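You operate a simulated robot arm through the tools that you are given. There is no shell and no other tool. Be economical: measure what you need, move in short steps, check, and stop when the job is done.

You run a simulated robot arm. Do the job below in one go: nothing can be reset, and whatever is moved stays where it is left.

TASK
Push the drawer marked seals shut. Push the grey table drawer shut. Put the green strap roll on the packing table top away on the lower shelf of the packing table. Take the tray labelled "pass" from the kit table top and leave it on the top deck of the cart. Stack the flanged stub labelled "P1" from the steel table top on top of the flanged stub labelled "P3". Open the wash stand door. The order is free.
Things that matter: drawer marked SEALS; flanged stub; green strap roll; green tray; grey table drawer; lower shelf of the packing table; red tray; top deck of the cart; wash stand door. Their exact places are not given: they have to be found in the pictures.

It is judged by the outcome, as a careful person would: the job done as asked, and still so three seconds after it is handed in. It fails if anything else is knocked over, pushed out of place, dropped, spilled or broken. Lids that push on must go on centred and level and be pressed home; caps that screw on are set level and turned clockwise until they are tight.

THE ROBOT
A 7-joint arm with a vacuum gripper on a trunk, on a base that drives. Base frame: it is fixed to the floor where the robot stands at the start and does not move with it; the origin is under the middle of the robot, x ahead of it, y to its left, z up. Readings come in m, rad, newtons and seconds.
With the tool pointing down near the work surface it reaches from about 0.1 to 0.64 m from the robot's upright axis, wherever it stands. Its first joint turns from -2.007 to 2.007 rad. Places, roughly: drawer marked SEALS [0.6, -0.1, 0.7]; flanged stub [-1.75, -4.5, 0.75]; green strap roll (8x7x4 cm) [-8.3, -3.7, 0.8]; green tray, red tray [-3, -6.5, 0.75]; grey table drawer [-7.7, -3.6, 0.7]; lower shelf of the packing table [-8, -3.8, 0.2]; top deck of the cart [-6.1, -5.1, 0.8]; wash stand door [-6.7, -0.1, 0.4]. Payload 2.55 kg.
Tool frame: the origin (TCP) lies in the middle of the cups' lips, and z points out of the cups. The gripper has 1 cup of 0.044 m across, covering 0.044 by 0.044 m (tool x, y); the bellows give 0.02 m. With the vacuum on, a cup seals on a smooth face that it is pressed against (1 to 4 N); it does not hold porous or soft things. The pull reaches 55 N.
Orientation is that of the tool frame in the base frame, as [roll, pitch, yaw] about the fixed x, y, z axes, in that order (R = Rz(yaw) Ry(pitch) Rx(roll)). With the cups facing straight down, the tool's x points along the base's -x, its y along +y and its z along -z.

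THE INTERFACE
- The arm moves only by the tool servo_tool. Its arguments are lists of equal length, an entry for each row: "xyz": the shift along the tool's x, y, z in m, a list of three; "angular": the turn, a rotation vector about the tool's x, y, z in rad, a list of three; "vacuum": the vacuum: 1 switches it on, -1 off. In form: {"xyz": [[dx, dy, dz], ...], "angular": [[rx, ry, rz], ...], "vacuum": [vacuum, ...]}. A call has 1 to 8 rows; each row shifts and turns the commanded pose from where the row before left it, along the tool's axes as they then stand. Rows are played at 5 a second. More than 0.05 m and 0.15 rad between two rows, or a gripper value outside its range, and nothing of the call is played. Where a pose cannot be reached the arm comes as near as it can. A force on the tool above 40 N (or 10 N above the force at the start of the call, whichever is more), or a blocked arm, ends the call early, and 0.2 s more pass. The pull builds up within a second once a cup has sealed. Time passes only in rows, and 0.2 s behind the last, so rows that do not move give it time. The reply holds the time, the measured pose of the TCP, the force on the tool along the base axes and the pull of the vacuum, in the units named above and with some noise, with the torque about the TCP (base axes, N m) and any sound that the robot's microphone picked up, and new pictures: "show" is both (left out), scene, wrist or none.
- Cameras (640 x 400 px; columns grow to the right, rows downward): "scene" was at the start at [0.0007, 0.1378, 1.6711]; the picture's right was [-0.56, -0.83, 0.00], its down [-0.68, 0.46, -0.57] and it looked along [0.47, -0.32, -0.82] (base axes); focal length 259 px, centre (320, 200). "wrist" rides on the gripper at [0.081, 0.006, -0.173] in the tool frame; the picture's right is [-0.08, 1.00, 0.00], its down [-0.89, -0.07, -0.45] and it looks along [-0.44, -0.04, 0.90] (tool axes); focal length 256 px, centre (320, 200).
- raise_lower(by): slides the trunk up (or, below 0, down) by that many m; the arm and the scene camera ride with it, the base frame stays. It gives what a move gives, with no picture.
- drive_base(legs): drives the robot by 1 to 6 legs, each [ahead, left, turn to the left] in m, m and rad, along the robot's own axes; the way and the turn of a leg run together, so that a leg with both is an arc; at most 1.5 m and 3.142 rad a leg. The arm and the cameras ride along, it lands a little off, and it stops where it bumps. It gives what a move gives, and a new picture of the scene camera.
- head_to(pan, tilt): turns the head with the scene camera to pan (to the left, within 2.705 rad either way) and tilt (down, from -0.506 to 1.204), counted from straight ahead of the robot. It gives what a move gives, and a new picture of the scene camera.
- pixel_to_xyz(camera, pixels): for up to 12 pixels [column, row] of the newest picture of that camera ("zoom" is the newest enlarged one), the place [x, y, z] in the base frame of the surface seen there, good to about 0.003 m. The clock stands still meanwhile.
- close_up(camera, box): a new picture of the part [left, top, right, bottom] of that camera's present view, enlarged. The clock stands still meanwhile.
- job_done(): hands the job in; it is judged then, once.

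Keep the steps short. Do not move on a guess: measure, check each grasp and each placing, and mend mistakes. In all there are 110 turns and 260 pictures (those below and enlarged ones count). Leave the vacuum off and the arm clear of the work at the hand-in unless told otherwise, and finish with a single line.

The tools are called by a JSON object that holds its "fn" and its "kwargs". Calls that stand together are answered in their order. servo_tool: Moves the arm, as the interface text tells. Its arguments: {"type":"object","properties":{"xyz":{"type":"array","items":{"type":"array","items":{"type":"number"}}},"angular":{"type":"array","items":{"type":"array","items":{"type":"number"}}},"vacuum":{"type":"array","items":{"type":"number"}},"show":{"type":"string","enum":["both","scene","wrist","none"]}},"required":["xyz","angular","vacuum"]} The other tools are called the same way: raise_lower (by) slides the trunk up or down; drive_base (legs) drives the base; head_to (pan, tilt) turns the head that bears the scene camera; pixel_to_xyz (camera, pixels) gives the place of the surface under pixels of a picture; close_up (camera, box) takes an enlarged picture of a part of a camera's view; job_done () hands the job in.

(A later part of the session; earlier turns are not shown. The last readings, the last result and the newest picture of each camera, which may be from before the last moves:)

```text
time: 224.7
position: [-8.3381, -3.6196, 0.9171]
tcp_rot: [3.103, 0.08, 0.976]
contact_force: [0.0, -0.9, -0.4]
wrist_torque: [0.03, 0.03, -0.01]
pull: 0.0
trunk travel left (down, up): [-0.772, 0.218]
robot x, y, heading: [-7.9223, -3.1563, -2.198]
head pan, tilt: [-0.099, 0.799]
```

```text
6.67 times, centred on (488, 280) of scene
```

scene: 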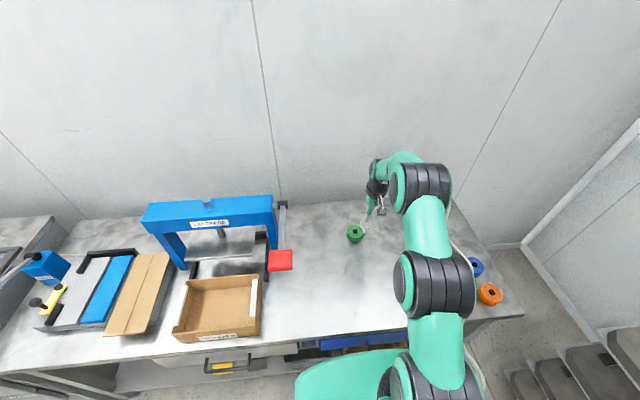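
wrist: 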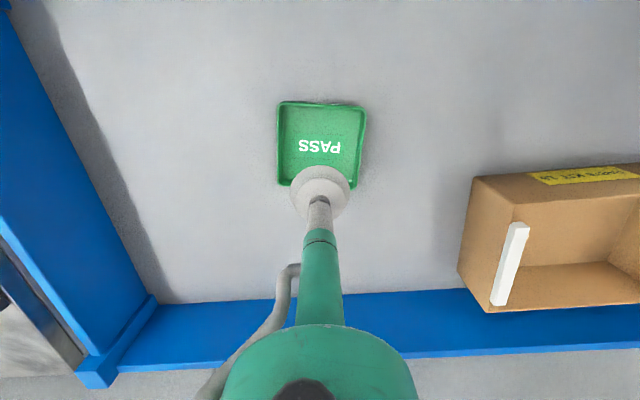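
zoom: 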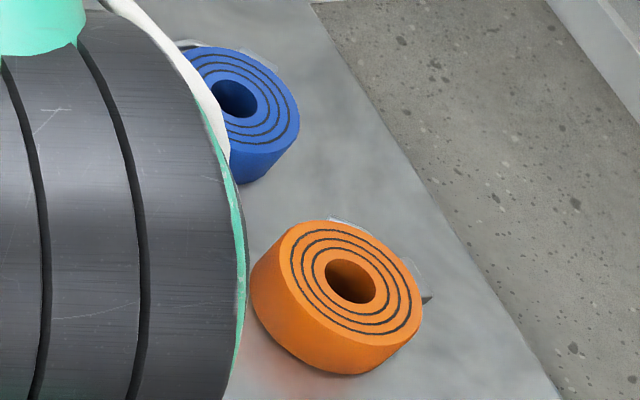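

The core hole is smaller than the cup's lip circle, so a well-centred cup may seal on the top face. Measuring the rim points.

{"fn": "pixel_to_xyz", "kwargs": {"camera": "scene", "pixels": [[348.0, 231.0], [362.9, 231.8], [355.6, 237.0], [354.8, 226.2], [351.0, 231.5], [359.5, 232.0], [355.3, 234.6], [354.9, 228.2]]}}

```text
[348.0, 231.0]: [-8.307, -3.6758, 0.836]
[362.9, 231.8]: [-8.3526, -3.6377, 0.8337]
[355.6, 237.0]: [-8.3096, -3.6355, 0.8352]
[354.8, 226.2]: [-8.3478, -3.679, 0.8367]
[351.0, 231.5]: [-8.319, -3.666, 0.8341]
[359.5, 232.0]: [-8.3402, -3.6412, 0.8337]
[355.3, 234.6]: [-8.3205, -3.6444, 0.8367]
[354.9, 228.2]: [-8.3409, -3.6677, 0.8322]
```

Centre (-8.330,-3.656), top z 0.835. Levelling the tool and centring over it at z≈0.875.

{"fn": "servo_tool", "kwargs": {"xyz": [[0, 0, 0], [-0.0249, 0.0275, 0], [0, 0, 0.03], [0, 0, 0.01], [0, 0, 0]], "angular": [[0.037, 0.079, 0], [0, 0, 0], [0, 0, 0], [0, 0, 0], [0, 0, 0]], "vacuum": [-1, -1, -1, -1, -1]}}

{"fn": "close_up", "kwargs": {"camera": "scene", "box": [330, 200, 386, 248]}}

```text
time: 225.9
position: [-8.3234, -3.6485, 0.8732]
tcp_rot: [3.141, 0.001, 0.977]
contact_force: [0.5, -0.1, -0.6]
wrist_torque: [0.0, -0.01, -0.01]
pull: 0.1
out of reach, approached as far as the arm can: row 2
trunk travel left (down, up): [-0.772, 0.218]
robot x, y, heading: [-7.9229, -3.1594, -2.196]
head pan, tilt: [-0.099, 0.799]
```

scene: 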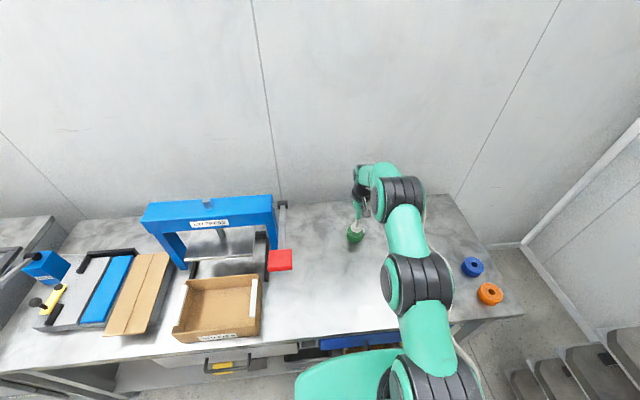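
wrist: 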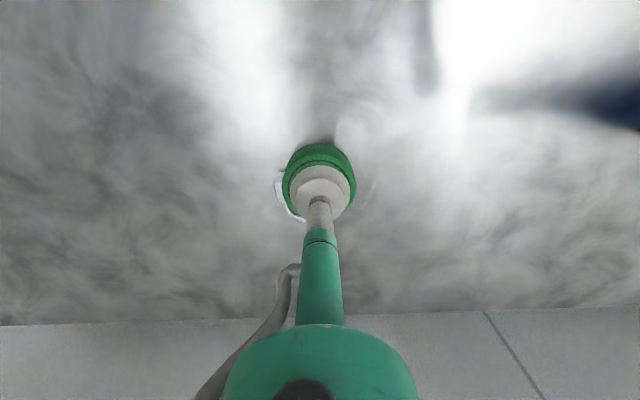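

```text
8.33 times, centred on (358, 224) of scene
```

zoom: 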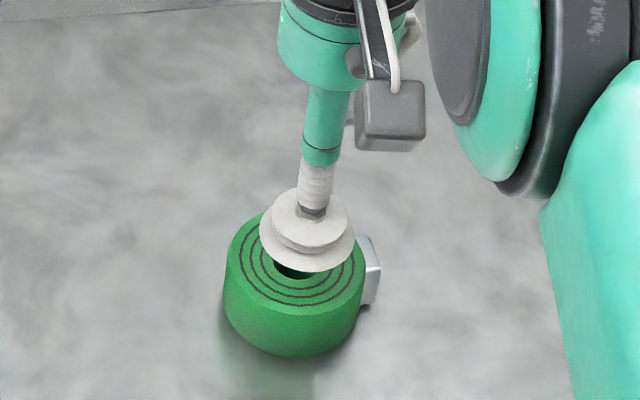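

1 cm short; adjusting and lowering with vacuum on.

{"fn": "servo_tool", "kwargs": {"xyz": [[-0.0097, -0.001, 0.01], [0, 0, 0.018], [0, 0, 0.004], [0, 0, 0.004], [0, 0, 0.002], [0, 0, 0.001], [0, 0, 0], [0, 0, 0]], "angular": [[0, 0, 0], [0, 0, 0], [0, 0, 0], [0, 0, 0], [0, 0, 0], [0, 0, 0], [0, 0, 0], [0, 0, 0]], "vacuum": [-1, 1, 1, 1, 1, 1, 1, 1]}}

```text
time: 227.7
position: [-8.3276, -3.6552, 0.8343]
tcp_rot: [-3.14, 0.001, 0.976]
contact_force: [0.6, -0.7, 2.4]
wrist_torque: [-0.01, -0.03, 0.01]
pull: 54.5
trunk travel left (down, up): [-0.772, 0.218]
robot x, y, heading: [-7.918, -3.1528, -2.201]
head pan, tilt: [-0.099, 0.799]
```

scene: 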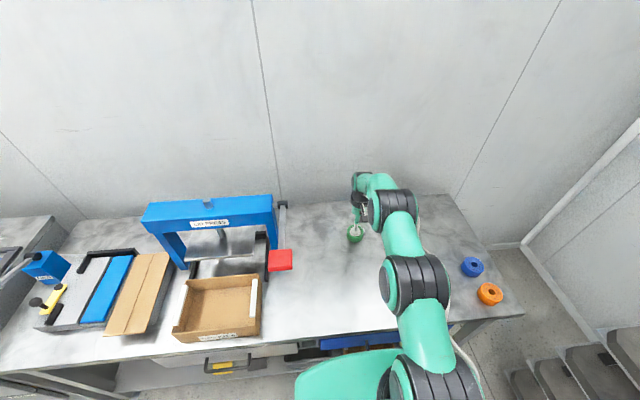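
wrist: 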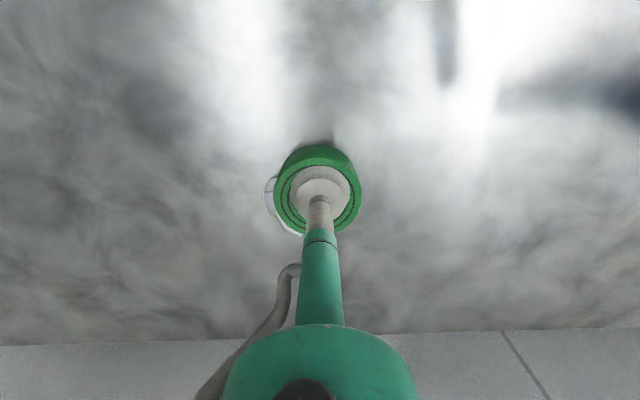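

Sealed. Lifting.

{"fn": "servo_tool", "kwargs": {"xyz": [[0, 0, -0.015], [0, 0, -0.02], [0.02, 0, -0.02], [0, 0, 0]], "angular": [[0, 0, 0], [0, 0, 0], [0, 0, 0], [0, 0, 0]], "vacuum": [1, 1, 1, 1], "show": "wrist"}}

{"fn": "raise_lower", "kwargs": {"by": 0.12}}

```text
time: 228.7
position: [-8.3175, -3.6394, 0.8886]
tcp_rot: [3.141, 0.001, 0.979]
contact_force: [-0.1, -0.2, -0.3]
wrist_torque: [0.02, 0.0, -0.01]
pull: 54.4
trunk travel left (down, up): [-0.772, 0.218]
robot x, y, heading: [-7.9215, -3.1563, -2.199]
head pan, tilt: [-0.099, 0.799]
```

wrist: 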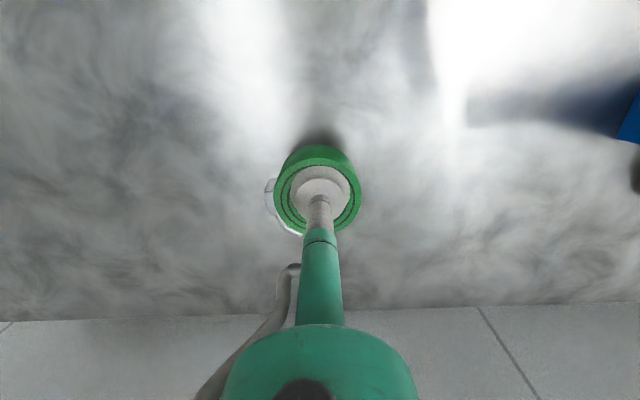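

```text
time: 230.2
position: [-8.317, -3.6388, 1.0097]
tcp_rot: [3.141, -0.001, 0.978]
contact_force: [0.9, 0.5, -0.8]
wrist_torque: [0.03, -0.03, 0.02]
pull: 54.7
trunk travel left (down, up): [-0.892, 0.098]
robot x, y, heading: [-7.9213, -3.1579, -2.198]
head pan, tilt: [-0.099, 0.799]
```

Roll held. I'll back off and shift left to in front of the free shelf bay.

{"fn": "drive_base", "kwargs": {"legs": [[-0.7, 0, 0], [0, 0.91, 0]]}}

{"fn": "raise_lower", "kwargs": {"by": -0.5}}

{"fn": "head_to", "kwargs": {"pan": 0.0, "tilt": 0.6}}

```text
time: 238.4
position: [-7.1712, -3.5998, 1.0095]
tcp_rot: [-3.141, -0.002, 0.975]
contact_force: [0.2, 0.1, -1.5]
wrist_torque: [0.03, -0.01, -0.01]
pull: 55.1
trunk travel left (down, up): [-0.892, 0.098]
robot x, y, heading: [-6.7758, -3.1164, -2.203]
head pan, tilt: [-0.099, 0.799]
```

scene: 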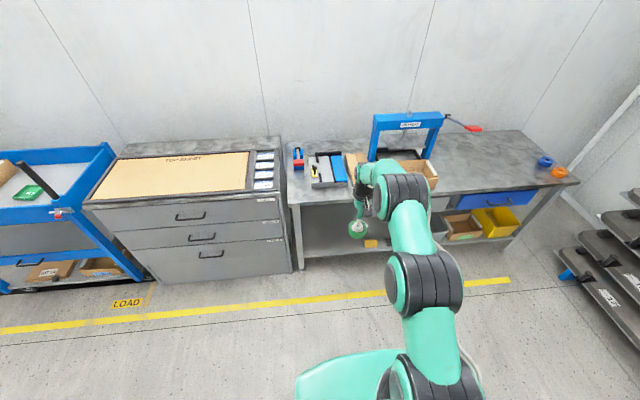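

```text
refused: -0.5 is not a number from -0.4 to 0.4
```

```text
time: 239.2
position: [-7.1711, -3.6007, 1.0091]
tcp_rot: [3.141, 0.0, 0.976]
contact_force: [-0.9, 0.9, -1.4]
wrist_torque: [-0.02, -0.02, 0.01]
pull: 54.8
trunk travel left (down, up): [-0.892, 0.098]
robot x, y, heading: [-6.7738, -3.1163, -2.2]
head pan, tilt: [0.0, 0.6]
```

scene: 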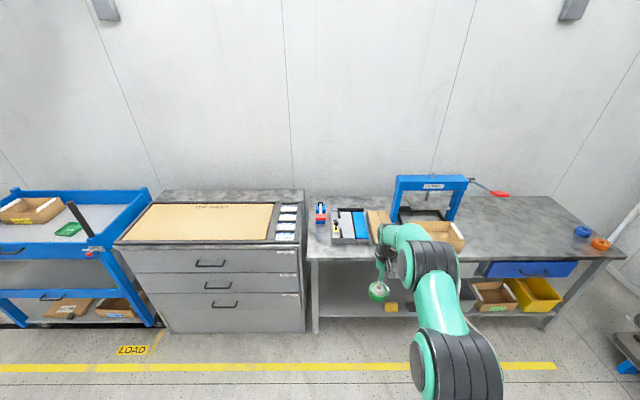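

Lowering in two steps to z≈0.29.

{"fn": "raise_lower", "kwargs": {"by": -0.38}}

{"fn": "raise_lower", "kwargs": {"by": -0.33}}

{"fn": "head_to", "kwargs": {"pan": 0.05, "tilt": 0.55}}

```text
time: 242.8
position: [-7.1699, -3.5997, 0.6303]
tcp_rot: [3.141, 0.0, 0.977]
contact_force: [-0.3, 0.2, -0.5]
wrist_torque: [0.03, 0.01, 0.03]
pull: 55.1
trunk travel left (down, up): [-0.512, 0.478]
robot x, y, heading: [-6.775, -3.1199, -2.199]
head pan, tilt: [0.0, 0.6]
```

```text
time: 246.1
position: [-7.1715, -3.6001, 0.2993]
tcp_rot: [3.14, 0.0, 0.975]
contact_force: [-0.6, 0.4, -0.9]
wrist_torque: [0.0, -0.03, 0.02]
pull: 55.1
trunk travel left (down, up): [-0.182, 0.808]
robot x, y, heading: [-6.7746, -3.1197, -2.202]
head pan, tilt: [0.0, 0.6]
```

```text
time: 246.7
position: [-7.1704, -3.5998, 0.2993]
tcp_rot: [-3.141, 0.001, 0.976]
contact_force: [-0.4, 0.1, -1.8]
wrist_torque: [-0.01, 0.0, 0.0]
pull: 55.0
trunk travel left (down, up): [-0.182, 0.808]
robot x, y, heading: [-6.775, -3.119, -2.199]
head pan, tilt: [0.051, 0.55]
```

scene: 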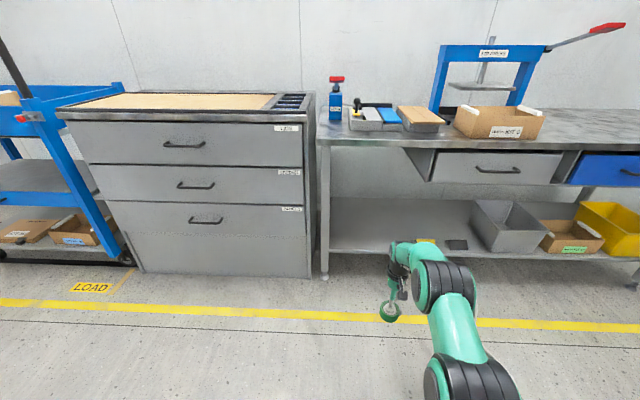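

Checking the arm's height against the table top's edge.

{"fn": "pixel_to_xyz", "kwargs": {"camera": "scene", "pixels": [[400, 246], [430, 250], [440, 268], [450, 300], [425, 242], [425, 140], [332, 250], [420, 250], [360, 245], [380, 220]]}}

```text
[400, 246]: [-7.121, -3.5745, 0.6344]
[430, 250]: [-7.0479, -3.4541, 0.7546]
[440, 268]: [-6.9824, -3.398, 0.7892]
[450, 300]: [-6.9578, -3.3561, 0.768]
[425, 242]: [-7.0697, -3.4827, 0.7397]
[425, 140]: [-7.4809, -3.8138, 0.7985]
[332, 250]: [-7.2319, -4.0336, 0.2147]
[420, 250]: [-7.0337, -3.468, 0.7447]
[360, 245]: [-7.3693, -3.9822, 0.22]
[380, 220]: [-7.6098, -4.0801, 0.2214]
```

At the final pose the arm at the table edge would be ~0.67–0.70 high, below the table top. I'll lower 3 cm more and drive in 0.3 m.

{"fn": "raise_lower", "kwargs": {"by": -0.028}}

{"fn": "drive_base", "kwargs": {"legs": [[0.3, 0, 0]]}}

{"fn": "close_up", "kwargs": {"camera": "wrist", "box": [0, 0, 640, 400]}}

```text
time: 247.4
position: [-7.1709, -3.6002, 0.2708]
tcp_rot: [3.141, -0.001, 0.977]
contact_force: [0.9, 0.3, -0.8]
wrist_torque: [0.01, -0.01, 0.0]
pull: 55.3
trunk travel left (down, up): [-0.154, 0.836]
robot x, y, heading: [-6.7728, -3.1206, -2.2]
head pan, tilt: [0.051, 0.55]
```

```text
time: 249.5
position: [-7.3468, -3.8409, 0.2714]
tcp_rot: [3.142, 0.0, 0.974]
contact_force: [0.3, 0.5, -1.7]
wrist_torque: [-0.01, 0.01, -0.03]
pull: 54.7
trunk travel left (down, up): [-0.154, 0.836]
robot x, y, heading: [-6.9502, -3.3618, -2.2]
head pan, tilt: [0.051, 0.55]
```

scene: 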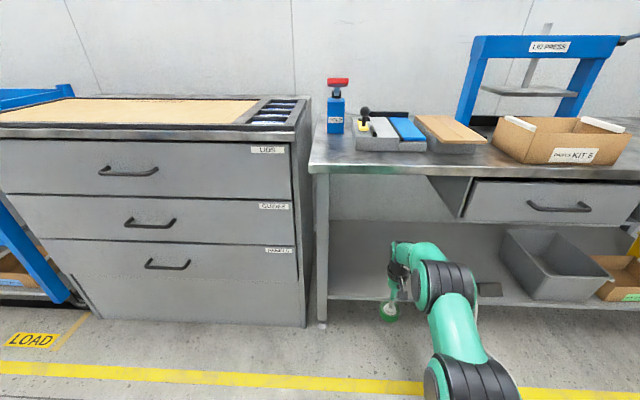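

```text
1.00 times, centred on (320, 200) of wrist (not enlarged: the box is as wide or as high as the picture)
```

zoom: 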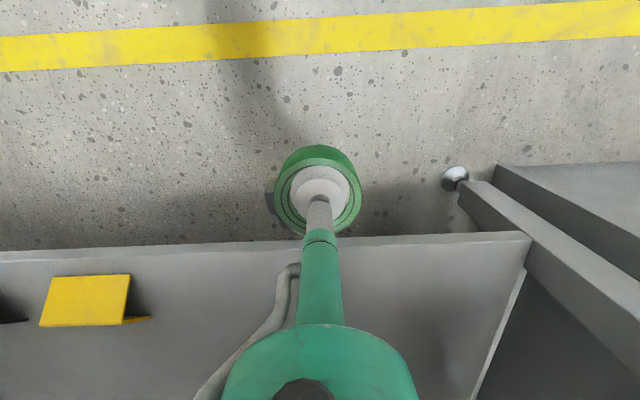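

Clear bay ahead, roll bottom ~1.5 cm above shelf level. Driving in another 0.18 m.

{"fn": "drive_base", "kwargs": {"legs": [[0.18, 0, 0]]}}

{"fn": "close_up", "kwargs": {"camera": "wrist", "box": [0, 0, 640, 400]}}

```text
time: 251.0
position: [-7.4525, -3.9855, 0.2704]
tcp_rot: [-3.141, -0.001, 0.974]
contact_force: [0.6, 0.4, -2.2]
wrist_torque: [0.0, 0.0, 0.0]
pull: 54.9
trunk travel left (down, up): [-0.154, 0.836]
robot x, y, heading: [-7.0535, -3.5053, -2.203]
head pan, tilt: [0.051, 0.55]
```

scene: 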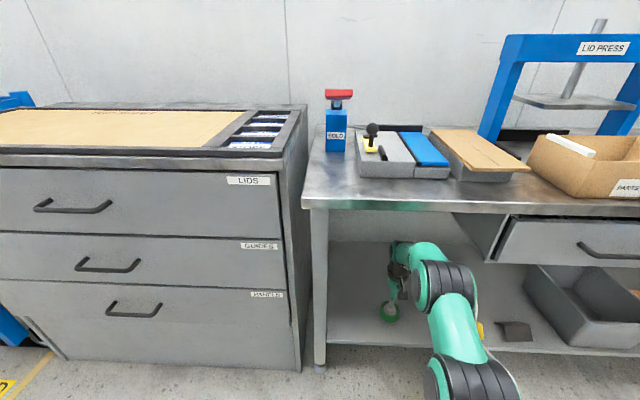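

```text
1.00 times, centred on (320, 200) of wrist (not enlarged: the box is as wide or as high as the picture)
```

zoom: 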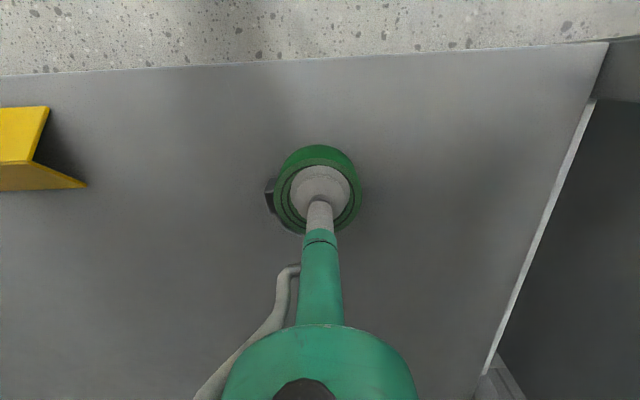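

Over the shelf, about 9 cm from its edge. Lowering gently until contact.

{"fn": "servo_tool", "kwargs": {"xyz": [[0, 0, 0.006], [0, 0, 0.004], [0, 0, 0.002], [0, 0, 0.002], [0, 0, 0.001], [0, 0, 0]], "angular": [[0, 0, 0], [0, 0, 0], [0, 0, 0], [0, 0, 0], [0, 0, 0], [0, 0, 0]], "vacuum": [1, 1, 1, 1, 1, 1], "show": "none"}}

```text
time: 252.4
position: [-7.453, -3.9865, 0.2573]
tcp_rot: [-3.141, 0.0, 0.973]
contact_force: [-0.3, -0.6, -0.5]
wrist_torque: [0.02, 0.0, 0.02]
pull: 55.3
trunk travel left (down, up): [-0.154, 0.836]
robot x, y, heading: [-7.0587, -3.503, -2.2]
head pan, tilt: [0.051, 0.55]
```

{"fn": "servo_tool", "kwargs": {"xyz": [[0, 0, 0.001], [0, 0, 0.001], [0, 0, 0.001], [0, 0, 0]], "angular": [[0, 0, 0], [0, 0, 0], [0, 0, 0], [0, 0, 0]], "vacuum": [1, 1, 1, 1], "show": "none"}}

```text
time: 253.4
position: [-7.4542, -3.9884, 0.255]
tcp_rot: [-3.139, 0.004, 0.975]
contact_force: [1.0, 0.7, 6.1]
wrist_torque: [0.05, -0.01, -0.01]
pull: 55.0
trunk travel left (down, up): [-0.154, 0.836]
robot x, y, heading: [-7.0554, -3.5037, -2.199]
head pan, tilt: [0.051, 0.55]
```

Contact at 6 N. Release and rise just 4 cm.

{"fn": "servo_tool", "kwargs": {"xyz": [[0, 0, 0], [0, 0, 0], [0, 0, 0], [0, 0, -0.004], [0, 0, -0.018], [0, 0, -0.018], [0, 0, 0]], "angular": [[0, 0, 0], [0, 0, 0], [0, 0, 0], [0, 0, 0], [0, 0, 0], [0, 0, 0], [0, 0, 0]], "vacuum": [-1, -1, -1, -1, -1, -1, -1], "show": "wrist"}}

```text
time: 255.0
position: [-7.453, -3.9875, 0.2939]
tcp_rot: [3.14, 0.001, 0.974]
contact_force: [0.1, -0.5, -0.6]
wrist_torque: [-0.02, 0.03, 0.03]
pull: 0.1
trunk travel left (down, up): [-0.154, 0.836]
robot x, y, heading: [-7.0538, -3.5049, -2.202]
head pan, tilt: [0.051, 0.55]
```

wrist: 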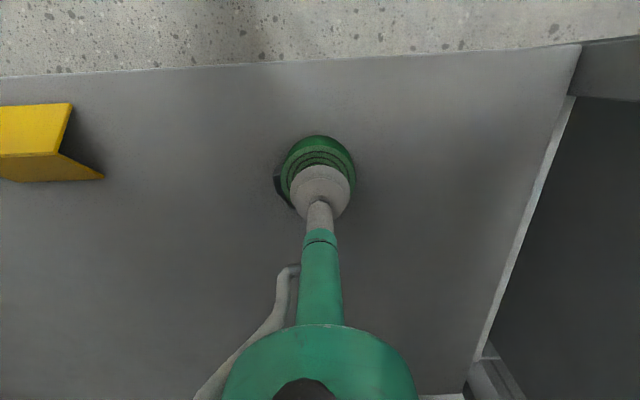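

Released. Backing out and raising, then looking for the wash stand.

{"fn": "drive_base", "kwargs": {"legs": [[-0.6, 0, 0]]}}

{"fn": "raise_lower", "kwargs": {"by": 0.4}}

{"fn": "raise_lower", "kwargs": {"by": 0.3}}

{"fn": "head_to", "kwargs": {"pan": -2.3, "tilt": 0.4}}

{"fn": "head_to", "kwargs": {"pan": -1.6, "tilt": 0.5}}

```text
time: 258.4
position: [-7.1012, -3.5006, 0.2938]
tcp_rot: [3.141, 0.001, 0.967]
contact_force: [-1.0, -0.2, 0.1]
wrist_torque: [0.01, -0.01, -0.02]
pull: 0.0
trunk travel left (down, up): [-0.154, 0.836]
robot x, y, heading: [-6.7023, -3.0159, -2.209]
head pan, tilt: [0.051, 0.55]
```

scene: 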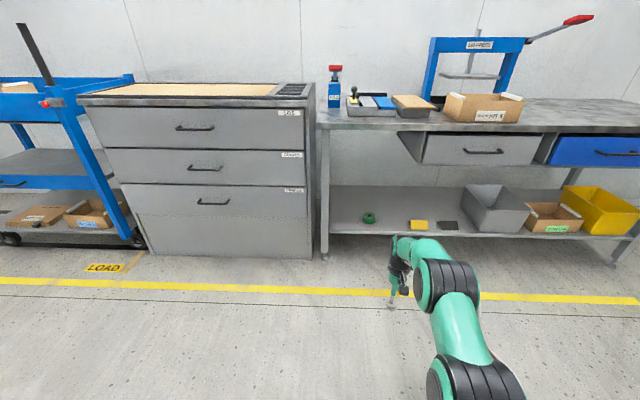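

```text
time: 262.2
position: [-7.1011, -3.5021, 0.6933]
tcp_rot: [3.141, 0.0, 0.971]
contact_force: [0.2, 0.3, 0.2]
wrist_torque: [0.03, 0.02, -0.01]
pull: 0.2
trunk travel left (down, up): [-0.554, 0.436]
robot x, y, heading: [-6.6999, -3.0203, -2.208]
head pan, tilt: [0.051, 0.55]
```

```text
time: 265.2
position: [-7.101, -3.5013, 0.9933]
tcp_rot: [-3.14, 0.0, 0.969]
contact_force: [-0.3, 0.0, -0.4]
wrist_torque: [0.02, -0.03, 0.0]
pull: 0.0
trunk travel left (down, up): [-0.854, 0.136]
robot x, y, heading: [-6.7018, -3.0186, -2.207]
head pan, tilt: [0.051, 0.55]
```

```text
time: 267.4
position: [-7.1036, -3.5009, 0.9922]
tcp_rot: [3.141, -0.001, 0.968]
contact_force: [0.7, -0.1, 0.0]
wrist_torque: [-0.01, -0.01, -0.04]
pull: 0.2
trunk travel left (down, up): [-0.854, 0.136]
robot x, y, heading: [-6.6998, -3.0192, -2.207]
head pan, tilt: [-2.3, 0.4]
```

scene: 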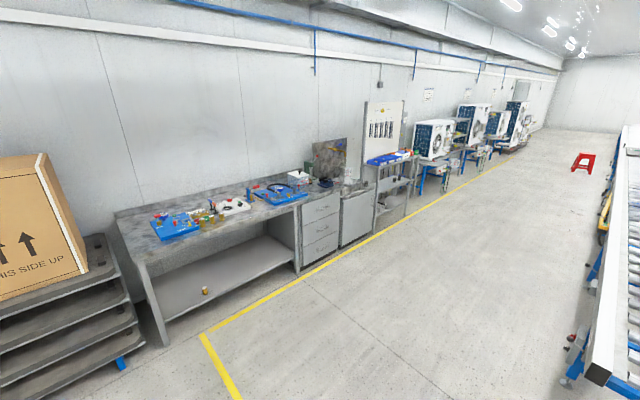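

```text
time: 268.5
position: [-7.1014, -3.5015, 0.9936]
tcp_rot: [-3.141, -0.001, 0.97]
contact_force: [-0.1, -0.2, 0.3]
wrist_torque: [-0.01, 0.01, 0.04]
pull: 0.0
trunk travel left (down, up): [-0.854, 0.136]
robot x, y, heading: [-6.7016, -3.0181, -2.213]
head pan, tilt: [-1.6, 0.499]
```

scene: 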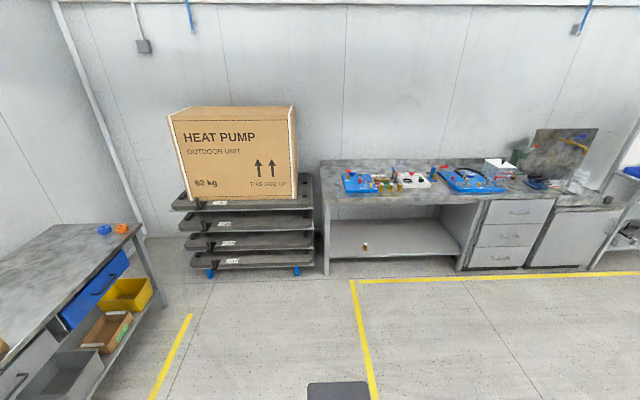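

The roll is on the shelf. The wash stand is likely the cabinet at (575,235) on the far wall. Measuring.

{"fn": "close_up", "kwargs": {"camera": "scene", "box": [440, 110, 640, 290]}}

{"fn": "pixel_to_xyz", "kwargs": {"camera": "scene", "pixels": [[575, 235], [540, 265], [600, 205], [510, 225], [585, 268], [330, 275], [610, 235], [510, 270]]}}

```text
2.22 times, centred on (540, 200) of scene
```

zoom: 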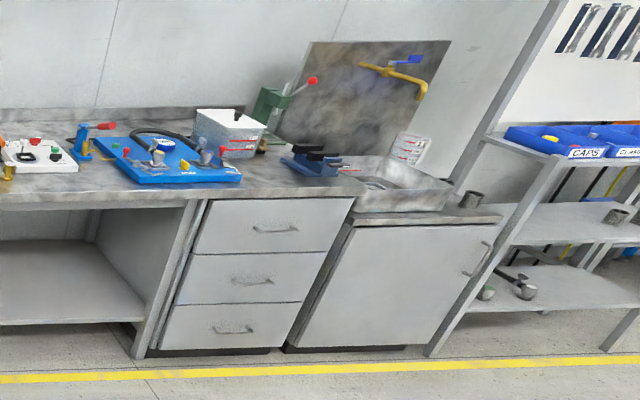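

```text
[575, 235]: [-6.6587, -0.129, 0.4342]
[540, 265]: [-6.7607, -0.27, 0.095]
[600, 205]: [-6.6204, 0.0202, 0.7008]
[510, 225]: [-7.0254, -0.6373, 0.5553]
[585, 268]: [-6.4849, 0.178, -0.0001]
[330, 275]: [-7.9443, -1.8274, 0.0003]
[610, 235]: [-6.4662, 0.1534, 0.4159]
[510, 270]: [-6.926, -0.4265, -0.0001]
```

The wash stand door spans t≈-4.27 to -3.75 at n≈-5.31, with its handle on the right (+t) side and hinge on the left. I'll turn to face that wall and check the sideways route.

{"fn": "drive_base", "kwargs": {"legs": [[0, 0, -1.56]]}}

{"fn": "head_to", "kwargs": {"pan": -1.2, "tilt": 0.5}}

{"fn": "pixel_to_xyz", "kwargs": {"camera": "scene", "pixels": [[500, 300], [560, 350], [600, 380], [400, 250], [300, 250], [450, 200], [600, 300], [200, 250]]}}

```text
time: 272.6
position: [-7.1906, -2.6322, 0.9929]
tcp_rot: [-3.139, -0.001, -0.577]
contact_force: [-0.2, -0.6, 0.2]
wrist_torque: [0.01, 0.01, -0.03]
pull: 0.1
trunk travel left (down, up): [-0.854, 0.136]
robot x, y, heading: [-6.6995, -3.0178, 2.534]
head pan, tilt: [-1.6, 0.499]
```

scene: 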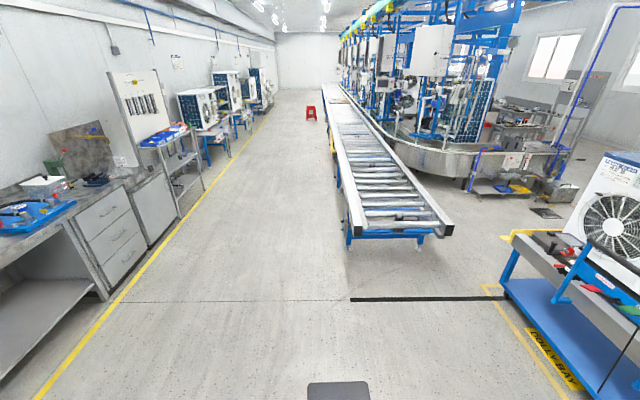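

```text
time: 273.5
position: [-7.1903, -2.6318, 0.9931]
tcp_rot: [3.141, -0.001, -0.577]
contact_force: [-0.2, 0.5, -0.6]
wrist_torque: [0.01, -0.05, -0.02]
pull: 0.0
trunk travel left (down, up): [-0.854, 0.136]
robot x, y, heading: [-6.6994, -3.0216, 2.531]
head pan, tilt: [-1.201, 0.499]
```

scene: 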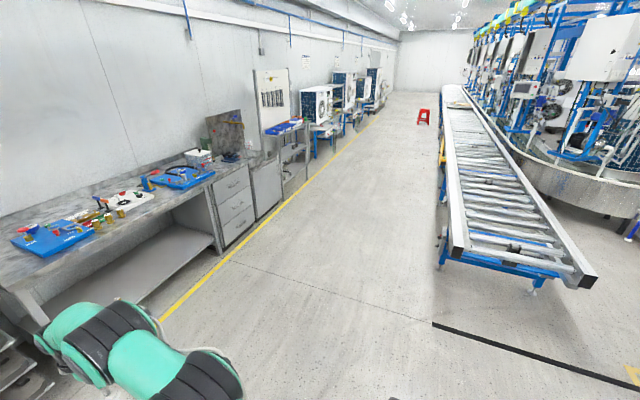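

```text
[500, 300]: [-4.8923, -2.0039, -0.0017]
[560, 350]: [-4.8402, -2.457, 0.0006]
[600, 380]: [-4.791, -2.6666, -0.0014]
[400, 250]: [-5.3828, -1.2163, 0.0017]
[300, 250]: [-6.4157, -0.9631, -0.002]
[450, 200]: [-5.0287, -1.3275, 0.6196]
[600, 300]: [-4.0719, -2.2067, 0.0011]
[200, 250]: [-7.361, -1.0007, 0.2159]
```

The corridor is 2 m wide. I'll tip the tool forward here in free space.

{"fn": "servo_tool", "kwargs": {"xyz": [[0, 0, 0], [0, 0, 0], [0, 0, 0], [0, 0, 0], [0, 0, 0], [0, 0, 0], [0, 0, 0], [0, 0, 0]], "angular": [[0, -0.15, 0], [0, -0.15, 0], [0, -0.15, 0], [0, -0.15, 0], [0, -0.15, 0], [0, -0.15, 0], [0, -0.15, 0], [0, -0.15, 0]], "vacuum": [-1, -1, -1, -1, -1, -1, -1, -1], "show": "none"}}

{"fn": "servo_tool", "kwargs": {"xyz": [[-0.01, 0, 0.03], [-0.005, 0, 0.03], [0, 0, 0.02], [0, 0, 0], [0, 0, 0]], "angular": [[0, -0.12, 0], [0, -0.12, 0], [0, -0.12, 0], [0, 0, 0], [0, 0, 0]], "vacuum": [-1, -1, -1, -1, -1], "show": "none"}}

{"fn": "drive_base", "kwargs": {"legs": [[0.3, -1.2, -0.018], [0.3, -1.2, 0]]}}

```text
time: 275.3
position: [-7.1981, -2.6465, 0.99]
tcp_rot: [3.08, 0.805, -0.583]
contact_force: [0.0, 0.5, -0.9]
wrist_torque: [-0.02, 0.01, 0.02]
pull: 0.1
out of reach, approached as far as the arm can: row 6, 7, 8
trunk travel left (down, up): [-0.854, 0.136]
robot x, y, heading: [-6.698, -3.0237, 2.531]
head pan, tilt: [-1.201, 0.499]
```

```text
time: 276.5
position: [-7.2621, -2.6106, 0.954]
tcp_rot: [3.032, 1.167, -0.64]
contact_force: [0.3, -0.1, -0.5]
wrist_torque: [-0.02, 0.0, -0.01]
pull: 0.1
trunk travel left (down, up): [-0.854, 0.136]
robot x, y, heading: [-6.7011, -3.022, 2.533]
head pan, tilt: [-1.201, 0.499]
```

```text
time: 288.5
position: [-6.3321, -0.3106, 0.9518]
tcp_rot: [3.029, 1.166, -0.673]
contact_force: [-0.8, -0.4, -0.4]
wrist_torque: [0.04, 0.04, 0.06]
pull: 0.0
trunk travel left (down, up): [-0.854, 0.136]
robot x, y, heading: [-5.7854, -0.7363, 2.508]
head pan, tilt: [-1.201, 0.499]
```

scene: 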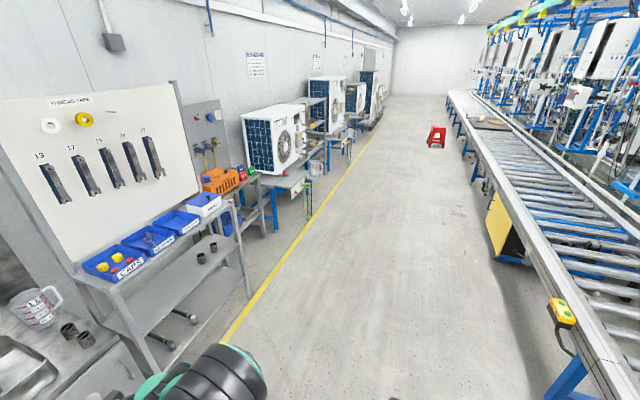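

In front of the stand. Continuing the tilt to level.

{"fn": "servo_tool", "kwargs": {"xyz": [[-0.005, 0, 0.01], [0, 0, 0.01], [0, 0, 0.01], [0, 0, 0], [0, 0, 0]], "angular": [[0, -0.13, 0], [0, -0.13, 0], [0, -0.13, 0], [0, 0, 0], [0, 0, 0]], "vacuum": [-1, -1, -1, -1, -1], "show": "none"}}

{"fn": "head_to", "kwargs": {"pan": 0.1, "tilt": 0.85}}

{"fn": "close_up", "kwargs": {"camera": "scene", "box": [160, 150, 480, 350]}}

```text
time: 289.7
position: [-6.3567, -0.2641, 0.9693]
tcp_rot: [2.257, 1.512, -1.443]
contact_force: [-0.3, -0.6, 0.5]
wrist_torque: [-0.02, -0.03, -0.04]
pull: 0.0
out of reach, approached as far as the arm can: row 1, 2, 3
trunk travel left (down, up): [-0.854, 0.136]
robot x, y, heading: [-5.7846, -0.737, 2.5]
head pan, tilt: [-1.201, 0.499]
```

```text
time: 291.2
position: [-6.3561, -0.2653, 0.9676]
tcp_rot: [2.263, 1.512, -1.44]
contact_force: [-0.3, 0.6, -0.6]
wrist_torque: [-0.01, 0.0, 0.02]
pull: 0.1
trunk travel left (down, up): [-0.854, 0.136]
robot x, y, heading: [-5.7877, -0.7371, 2.504]
head pan, tilt: [0.099, 0.85]
```

scene: 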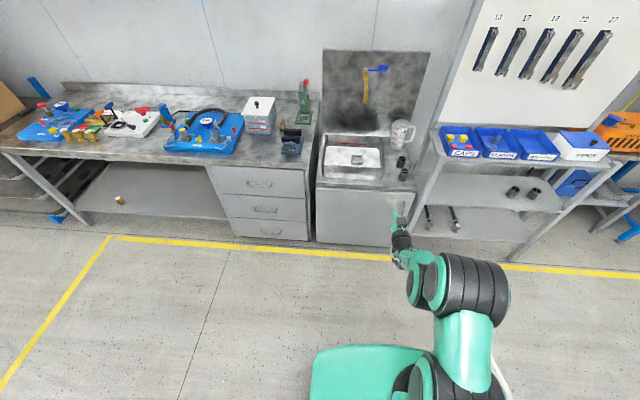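

```text
2.00 times, centred on (320, 250) of scene
```

zoom: 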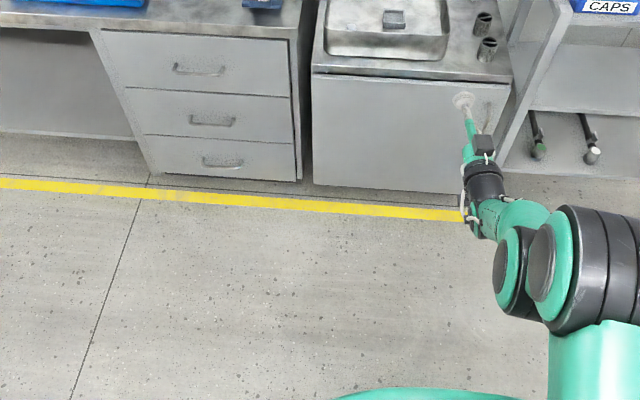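

The tool is nearly level (2° down). Measuring the door face, edges and handle.

{"fn": "pixel_to_xyz", "kwargs": {"camera": "zoom", "pixels": [[317, 82], [505, 92], [317, 180], [400, 130], [360, 100], [440, 180], [490, 110], [485, 130], [440, 100], [420, 150], [497, 140], [520, 130]]}}

{"fn": "close_up", "kwargs": {"camera": "scene", "box": [360, 180, 440, 240]}}

```text
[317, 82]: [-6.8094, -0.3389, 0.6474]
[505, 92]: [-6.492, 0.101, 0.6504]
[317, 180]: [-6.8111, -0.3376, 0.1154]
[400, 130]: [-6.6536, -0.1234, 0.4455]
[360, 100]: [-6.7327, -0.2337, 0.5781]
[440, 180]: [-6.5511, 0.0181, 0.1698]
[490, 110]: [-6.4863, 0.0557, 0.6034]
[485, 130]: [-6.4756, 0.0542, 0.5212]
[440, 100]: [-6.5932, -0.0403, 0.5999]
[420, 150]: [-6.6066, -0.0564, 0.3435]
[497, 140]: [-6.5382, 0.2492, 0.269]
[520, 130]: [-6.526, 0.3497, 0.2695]
```

```text
6.67 times, centred on (400, 210) of scene
```

zoom: 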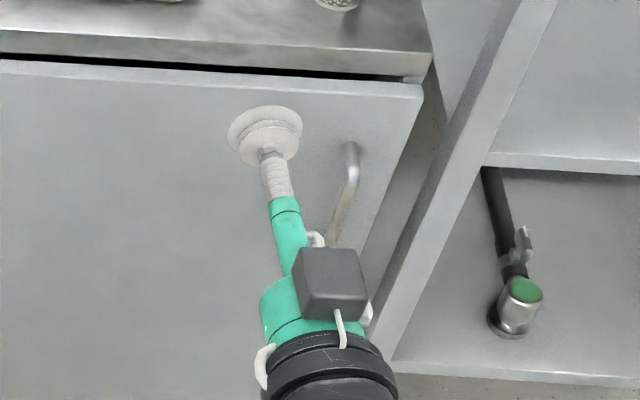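

Door face n=-5.310, t from -4.278 (hinge) to -3.735, handle at t=-3.77. I'll aim the cup at t≈-3.88, z≈0.50, square it up and lower the trunk.

{"fn": "drive_base", "kwargs": {"legs": [[0, -0.02, -0.07]]}}

{"fn": "raise_lower", "kwargs": {"by": -0.4}}

{"fn": "raise_lower", "kwargs": {"by": -0.06}}

{"fn": "head_to", "kwargs": {"pan": 0.1, "tilt": 0.65}}

```text
time: 292.1
position: [-6.3083, -0.2091, 0.968]
tcp_rot: [2.258, 1.512, -1.515]
contact_force: [-0.6, -0.1, -0.4]
wrist_torque: [-0.05, 0.04, 0.01]
pull: 0.0
trunk travel left (down, up): [-0.854, 0.136]
robot x, y, heading: [-5.7715, -0.7221, 2.429]
head pan, tilt: [0.099, 0.85]
```

scene: 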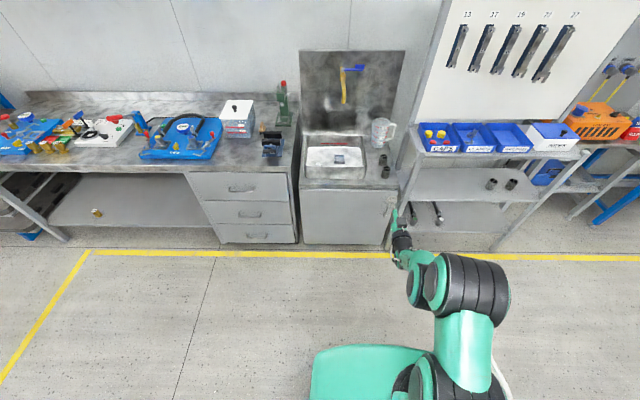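

```text
time: 295.9
position: [-6.3089, -0.2112, 0.5688]
tcp_rot: [2.263, 1.513, -1.509]
contact_force: [0.2, -0.3, 0.7]
wrist_torque: [0.01, 0.03, 0.01]
pull: 0.0
trunk travel left (down, up): [-0.454, 0.536]
robot x, y, heading: [-5.7755, -0.724, 2.431]
head pan, tilt: [0.099, 0.85]
```

```text
time: 296.9
position: [-6.3088, -0.211, 0.5092]
tcp_rot: [2.258, 1.513, -1.511]
contact_force: [0.0, -1.4, 0.2]
wrist_torque: [0.04, 0.03, 0.0]
pull: 0.2
trunk travel left (down, up): [-0.394, 0.596]
robot x, y, heading: [-5.7711, -0.7199, 2.426]
head pan, tilt: [0.099, 0.85]
```

```text
time: 297.6
position: [-6.3083, -0.2105, 0.5088]
tcp_rot: [2.261, 1.515, -1.508]
contact_force: [0.2, 0.3, 0.6]
wrist_torque: [0.01, -0.02, -0.01]
pull: 0.2
trunk travel left (down, up): [-0.394, 0.596]
robot x, y, heading: [-5.776, -0.721, 2.429]
head pan, tilt: [0.099, 0.649]
```

scene: 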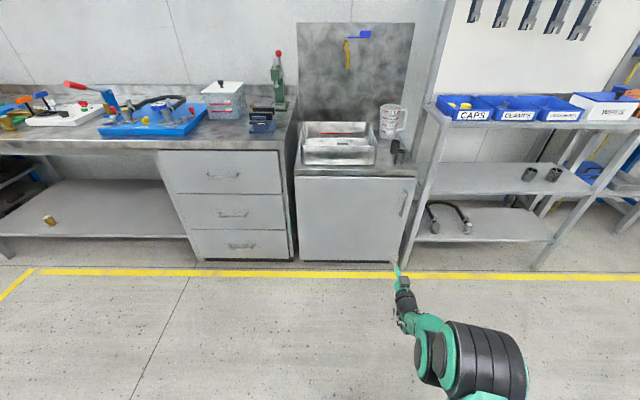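

TCP t=-3.88, n=-4.98: 0.33 m from the face. Driving 0.30 m straight in.

{"fn": "drive_base", "kwargs": {"legs": [[0.299, 0.0255, 0]]}}

{"fn": "close_up", "kwargs": {"camera": "scene", "box": [280, 180, 440, 300]}}

```text
time: 299.7
position: [-6.5542, -0.035, 0.5086]
tcp_rot: [2.266, 1.514, -1.503]
contact_force: [0.1, -0.3, -0.8]
wrist_torque: [-0.02, -0.01, 0.03]
pull: 0.2
trunk travel left (down, up): [-0.394, 0.596]
robot x, y, heading: [-6.0191, -0.5481, 2.428]
head pan, tilt: [0.099, 0.649]
```

scene: 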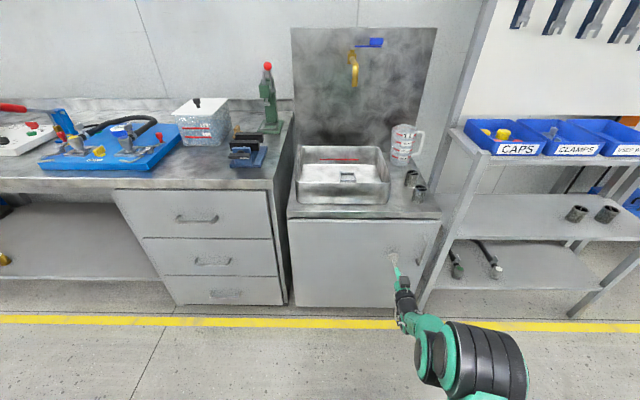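

```text
3.33 times, centred on (360, 240) of scene
```

zoom: 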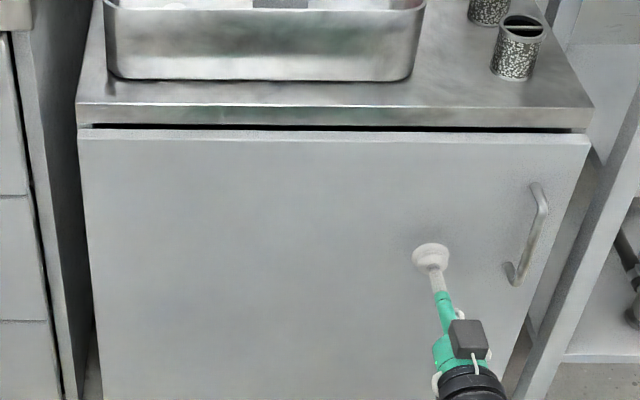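

28 mm to go. Advancing with vacuum on.

{"fn": "servo_tool", "kwargs": {"xyz": [[0, 0, 0.012], [0, 0, 0.008], [0, 0, 0.005], [0, 0, 0.004], [0, 0, 0.002], [0, 0, 0], [0, 0, 0]], "angular": [[0, 0, 0], [0, 0, 0], [0, 0, 0], [0, 0, 0], [0, 0, 0], [0, 0, 0], [0, 0, 0]], "vacuum": [1, 1, 1, 1, 1, 1, 1], "show": "none"}}

```text
time: 301.3
position: [-6.5777, -0.0176, 0.5093]
tcp_rot: [2.254, 1.513, -1.512]
contact_force: [3.1, -2.1, 2.9]
wrist_torque: [0.45, 0.19, 0.28]
pull: 55.5
trunk travel left (down, up): [-0.394, 0.596]
robot x, y, heading: [-6.0196, -0.5441, 2.431]
head pan, tilt: [0.099, 0.649]
```

Sealed with 55 N. The hinge is at about (-6.818,-0.330), i.e. 0.744 ahead and 0.359 left of me. I'll swing the base round the hinge, starting with a small test arc of 0.1 rad.

{"fn": "drive_base", "kwargs": {"legs": [[-0.0359, 0.0744, -0.1]]}}

```text
time: 302.3
position: [-6.5478, -0.0416, 0.5078]
tcp_rot: [2.241, 1.513, -1.625]
contact_force: [6.9, 5.8, 2.5]
wrist_torque: [0.42, 0.06, 0.5]
pull: 55.1
trunk travel left (down, up): [-0.394, 0.596]
robot x, y, heading: [-6.0384, -0.6224, 2.333]
head pan, tilt: [0.099, 0.649]
```

scene: 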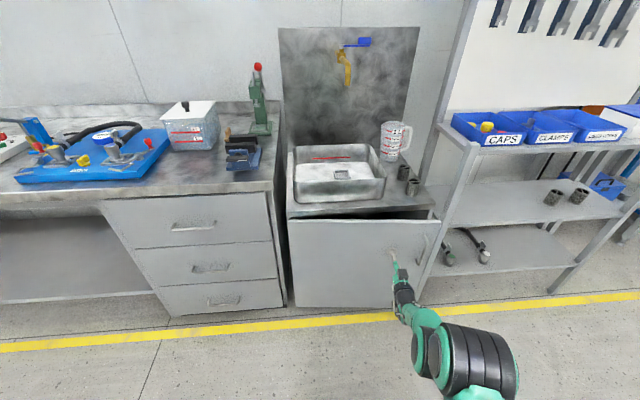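

The door is opening and the tool follows the hinge circle (radius 0.394→0.395). Two more 0.1 rad arcs.

{"fn": "drive_base", "kwargs": {"legs": [[-0.029, 0.0797, -0.1], [-0.0321, 0.0761, -0.1]]}}

```text
time: 304.1
position: [-6.5057, -0.0945, 0.5092]
tcp_rot: [2.222, 1.512, -1.844]
contact_force: [13.7, 11.8, 1.0]
wrist_torque: [0.1, -0.2, 0.17]
pull: 55.3
trunk travel left (down, up): [-0.394, 0.596]
robot x, y, heading: [-6.1301, -0.768, 2.131]
head pan, tilt: [0.099, 0.649]
```

scene: 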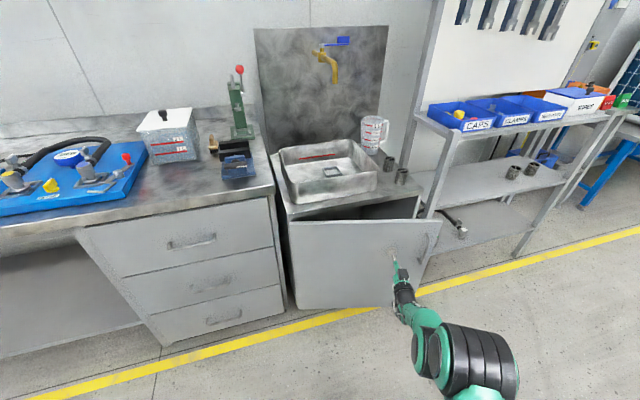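

Some sideways force has built up because the base ended 1 cm too close. The next arc corrects for it.

{"fn": "drive_base", "kwargs": {"legs": [[-0.0788, 0.1395, -0.2]]}}

```text
time: 305.5
position: [-6.4585, -0.1674, 0.5089]
tcp_rot: [2.284, 1.517, -1.981]
contact_force: [-19.6, -8.3, 0.8]
wrist_torque: [0.06, 0.0, -0.61]
pull: 55.3
trunk travel left (down, up): [-0.394, 0.596]
robot x, y, heading: [-6.2138, -0.9019, 1.931]
head pan, tilt: [0.099, 0.649]
```

scene: 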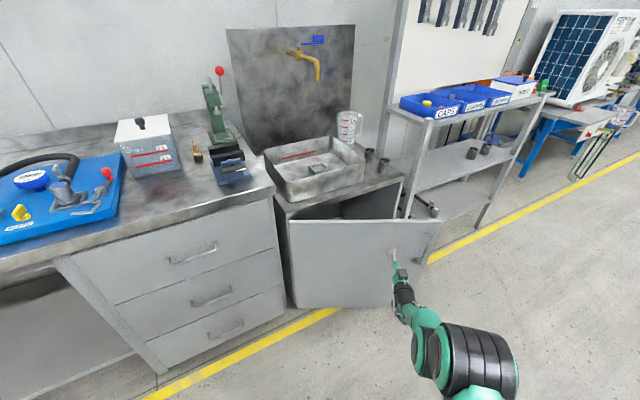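

The door is at 28°. Now the tool is a little too far out, so I'll correct 4 mm inward and continue.

{"fn": "drive_base", "kwargs": {"legs": [[-0.0683, 0.1582, -0.2]]}}

```text
time: 307.0
position: [-6.4384, -0.2406, 0.5086]
tcp_rot: [2.229, 1.516, -2.241]
contact_force: [19.0, 5.8, 0.9]
wrist_torque: [0.01, -0.27, 0.14]
pull: 54.8
trunk travel left (down, up): [-0.394, 0.596]
robot x, y, heading: [-6.3525, -1.0015, 1.732]
head pan, tilt: [0.099, 0.649]
```

scene: 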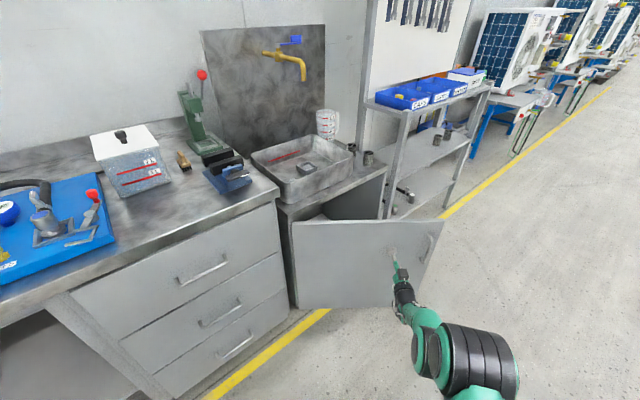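

39° open. Continuing.

{"fn": "drive_base", "kwargs": {"legs": [[-0.078, 0.1425, -0.2]]}}

```text
time: 308.4
position: [-6.4241, -0.3238, 0.5091]
tcp_rot: [2.242, 1.516, -2.427]
contact_force: [3.4, 2.3, 0.6]
wrist_torque: [-0.03, 0.24, -0.4]
pull: 54.8
trunk travel left (down, up): [-0.394, 0.596]
robot x, y, heading: [-6.4881, -1.0927, 1.529]
head pan, tilt: [0.099, 0.649]
```

scene: 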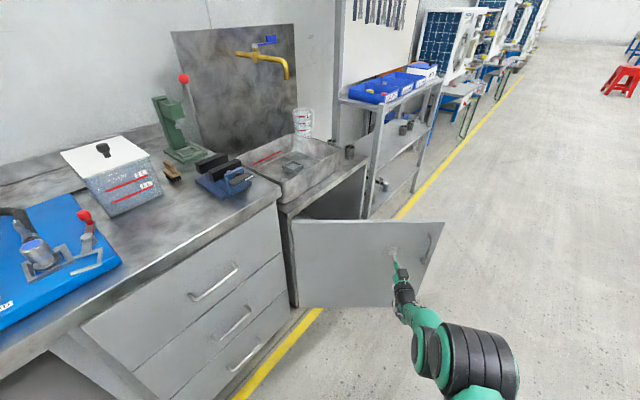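

52° open with low force. Two more arcs towards ~75°.

{"fn": "drive_base", "kwargs": {"legs": [[-0.0672, 0.1502, -0.2]]}}

```text
time: 309.9
position: [-6.4285, -0.3977, 0.5086]
tcp_rot: [2.203, 1.514, -2.67]
contact_force: [21.4, -2.5, -1.6]
wrist_torque: [-0.06, -0.16, 0.12]
pull: 54.8
trunk travel left (down, up): [-0.394, 0.596]
robot x, y, heading: [-6.6501, -1.1388, 1.326]
head pan, tilt: [0.099, 0.649]
```

scene: 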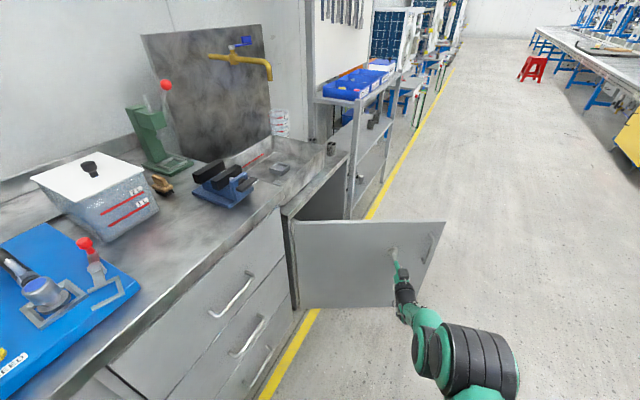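

62° open. One more arc.

{"fn": "drive_base", "kwargs": {"legs": [[-0.0695, 0.1415, -0.2]]}}

```text
time: 311.3
position: [-6.4451, -0.4738, 0.5089]
tcp_rot: [2.243, 1.514, -2.825]
contact_force: [-9.9, 3.3, 0.0]
wrist_torque: [0.1, 0.27, -0.01]
pull: 55.0
trunk travel left (down, up): [-0.394, 0.596]
robot x, y, heading: [-6.8055, -1.1565, 1.129]
head pan, tilt: [0.099, 0.649]
```

scene: 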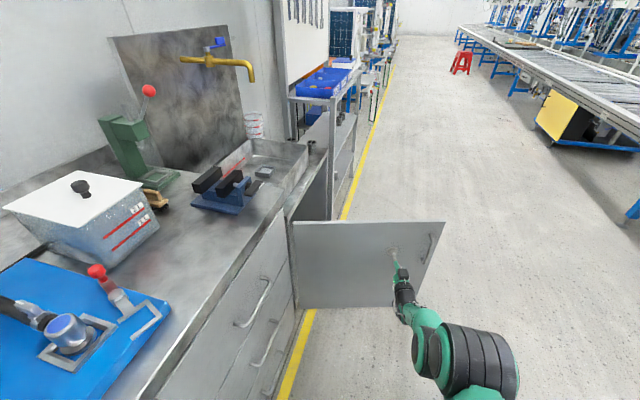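

74° open. A last small arc to ~81°, still clear of the drawers, then release.

{"fn": "drive_base", "kwargs": {"legs": [[-0.045, 0.0934, -0.12]]}}

{"fn": "servo_tool", "kwargs": {"xyz": [[0, 0, 0], [0, 0, 0], [0, 0, 0], [0, 0, 0], [0, 0, 0]], "angular": [[0, 0, 0], [0, 0, 0], [0, 0, 0], [0, 0, 0], [0, 0, 0]], "vacuum": [-1, -1, -1, -1, -1], "show": "none"}}

```text
time: 312.4
position: [-6.4658, -0.5195, 0.5089]
tcp_rot: [2.188, 1.513, -3.007]
contact_force: [20.2, -9.2, -0.6]
wrist_torque: [-0.06, -0.03, 0.11]
pull: 54.9
trunk travel left (down, up): [-0.394, 0.596]
robot x, y, heading: [-6.9109, -1.153, 1.012]
head pan, tilt: [0.099, 0.649]
```

scene: 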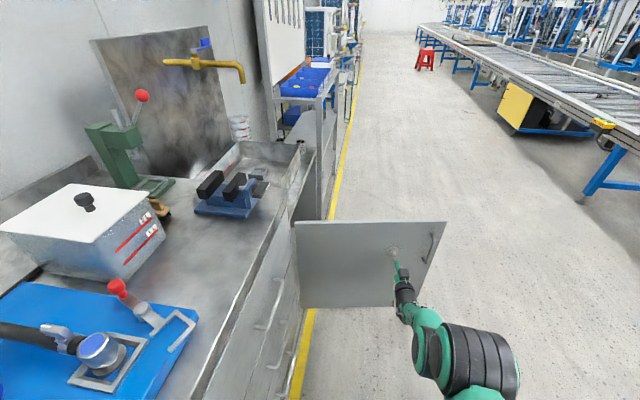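

```text
time: 313.6
position: [-6.4659, -0.5181, 0.5097]
tcp_rot: [2.205, 1.513, -2.991]
contact_force: [-1.3, 0.4, 0.1]
wrist_torque: [-0.04, 0.02, 0.0]
pull: 0.1
trunk travel left (down, up): [-0.394, 0.596]
robot x, y, heading: [-6.9076, -1.1517, 1.013]
head pan, tilt: [0.099, 0.649]
```

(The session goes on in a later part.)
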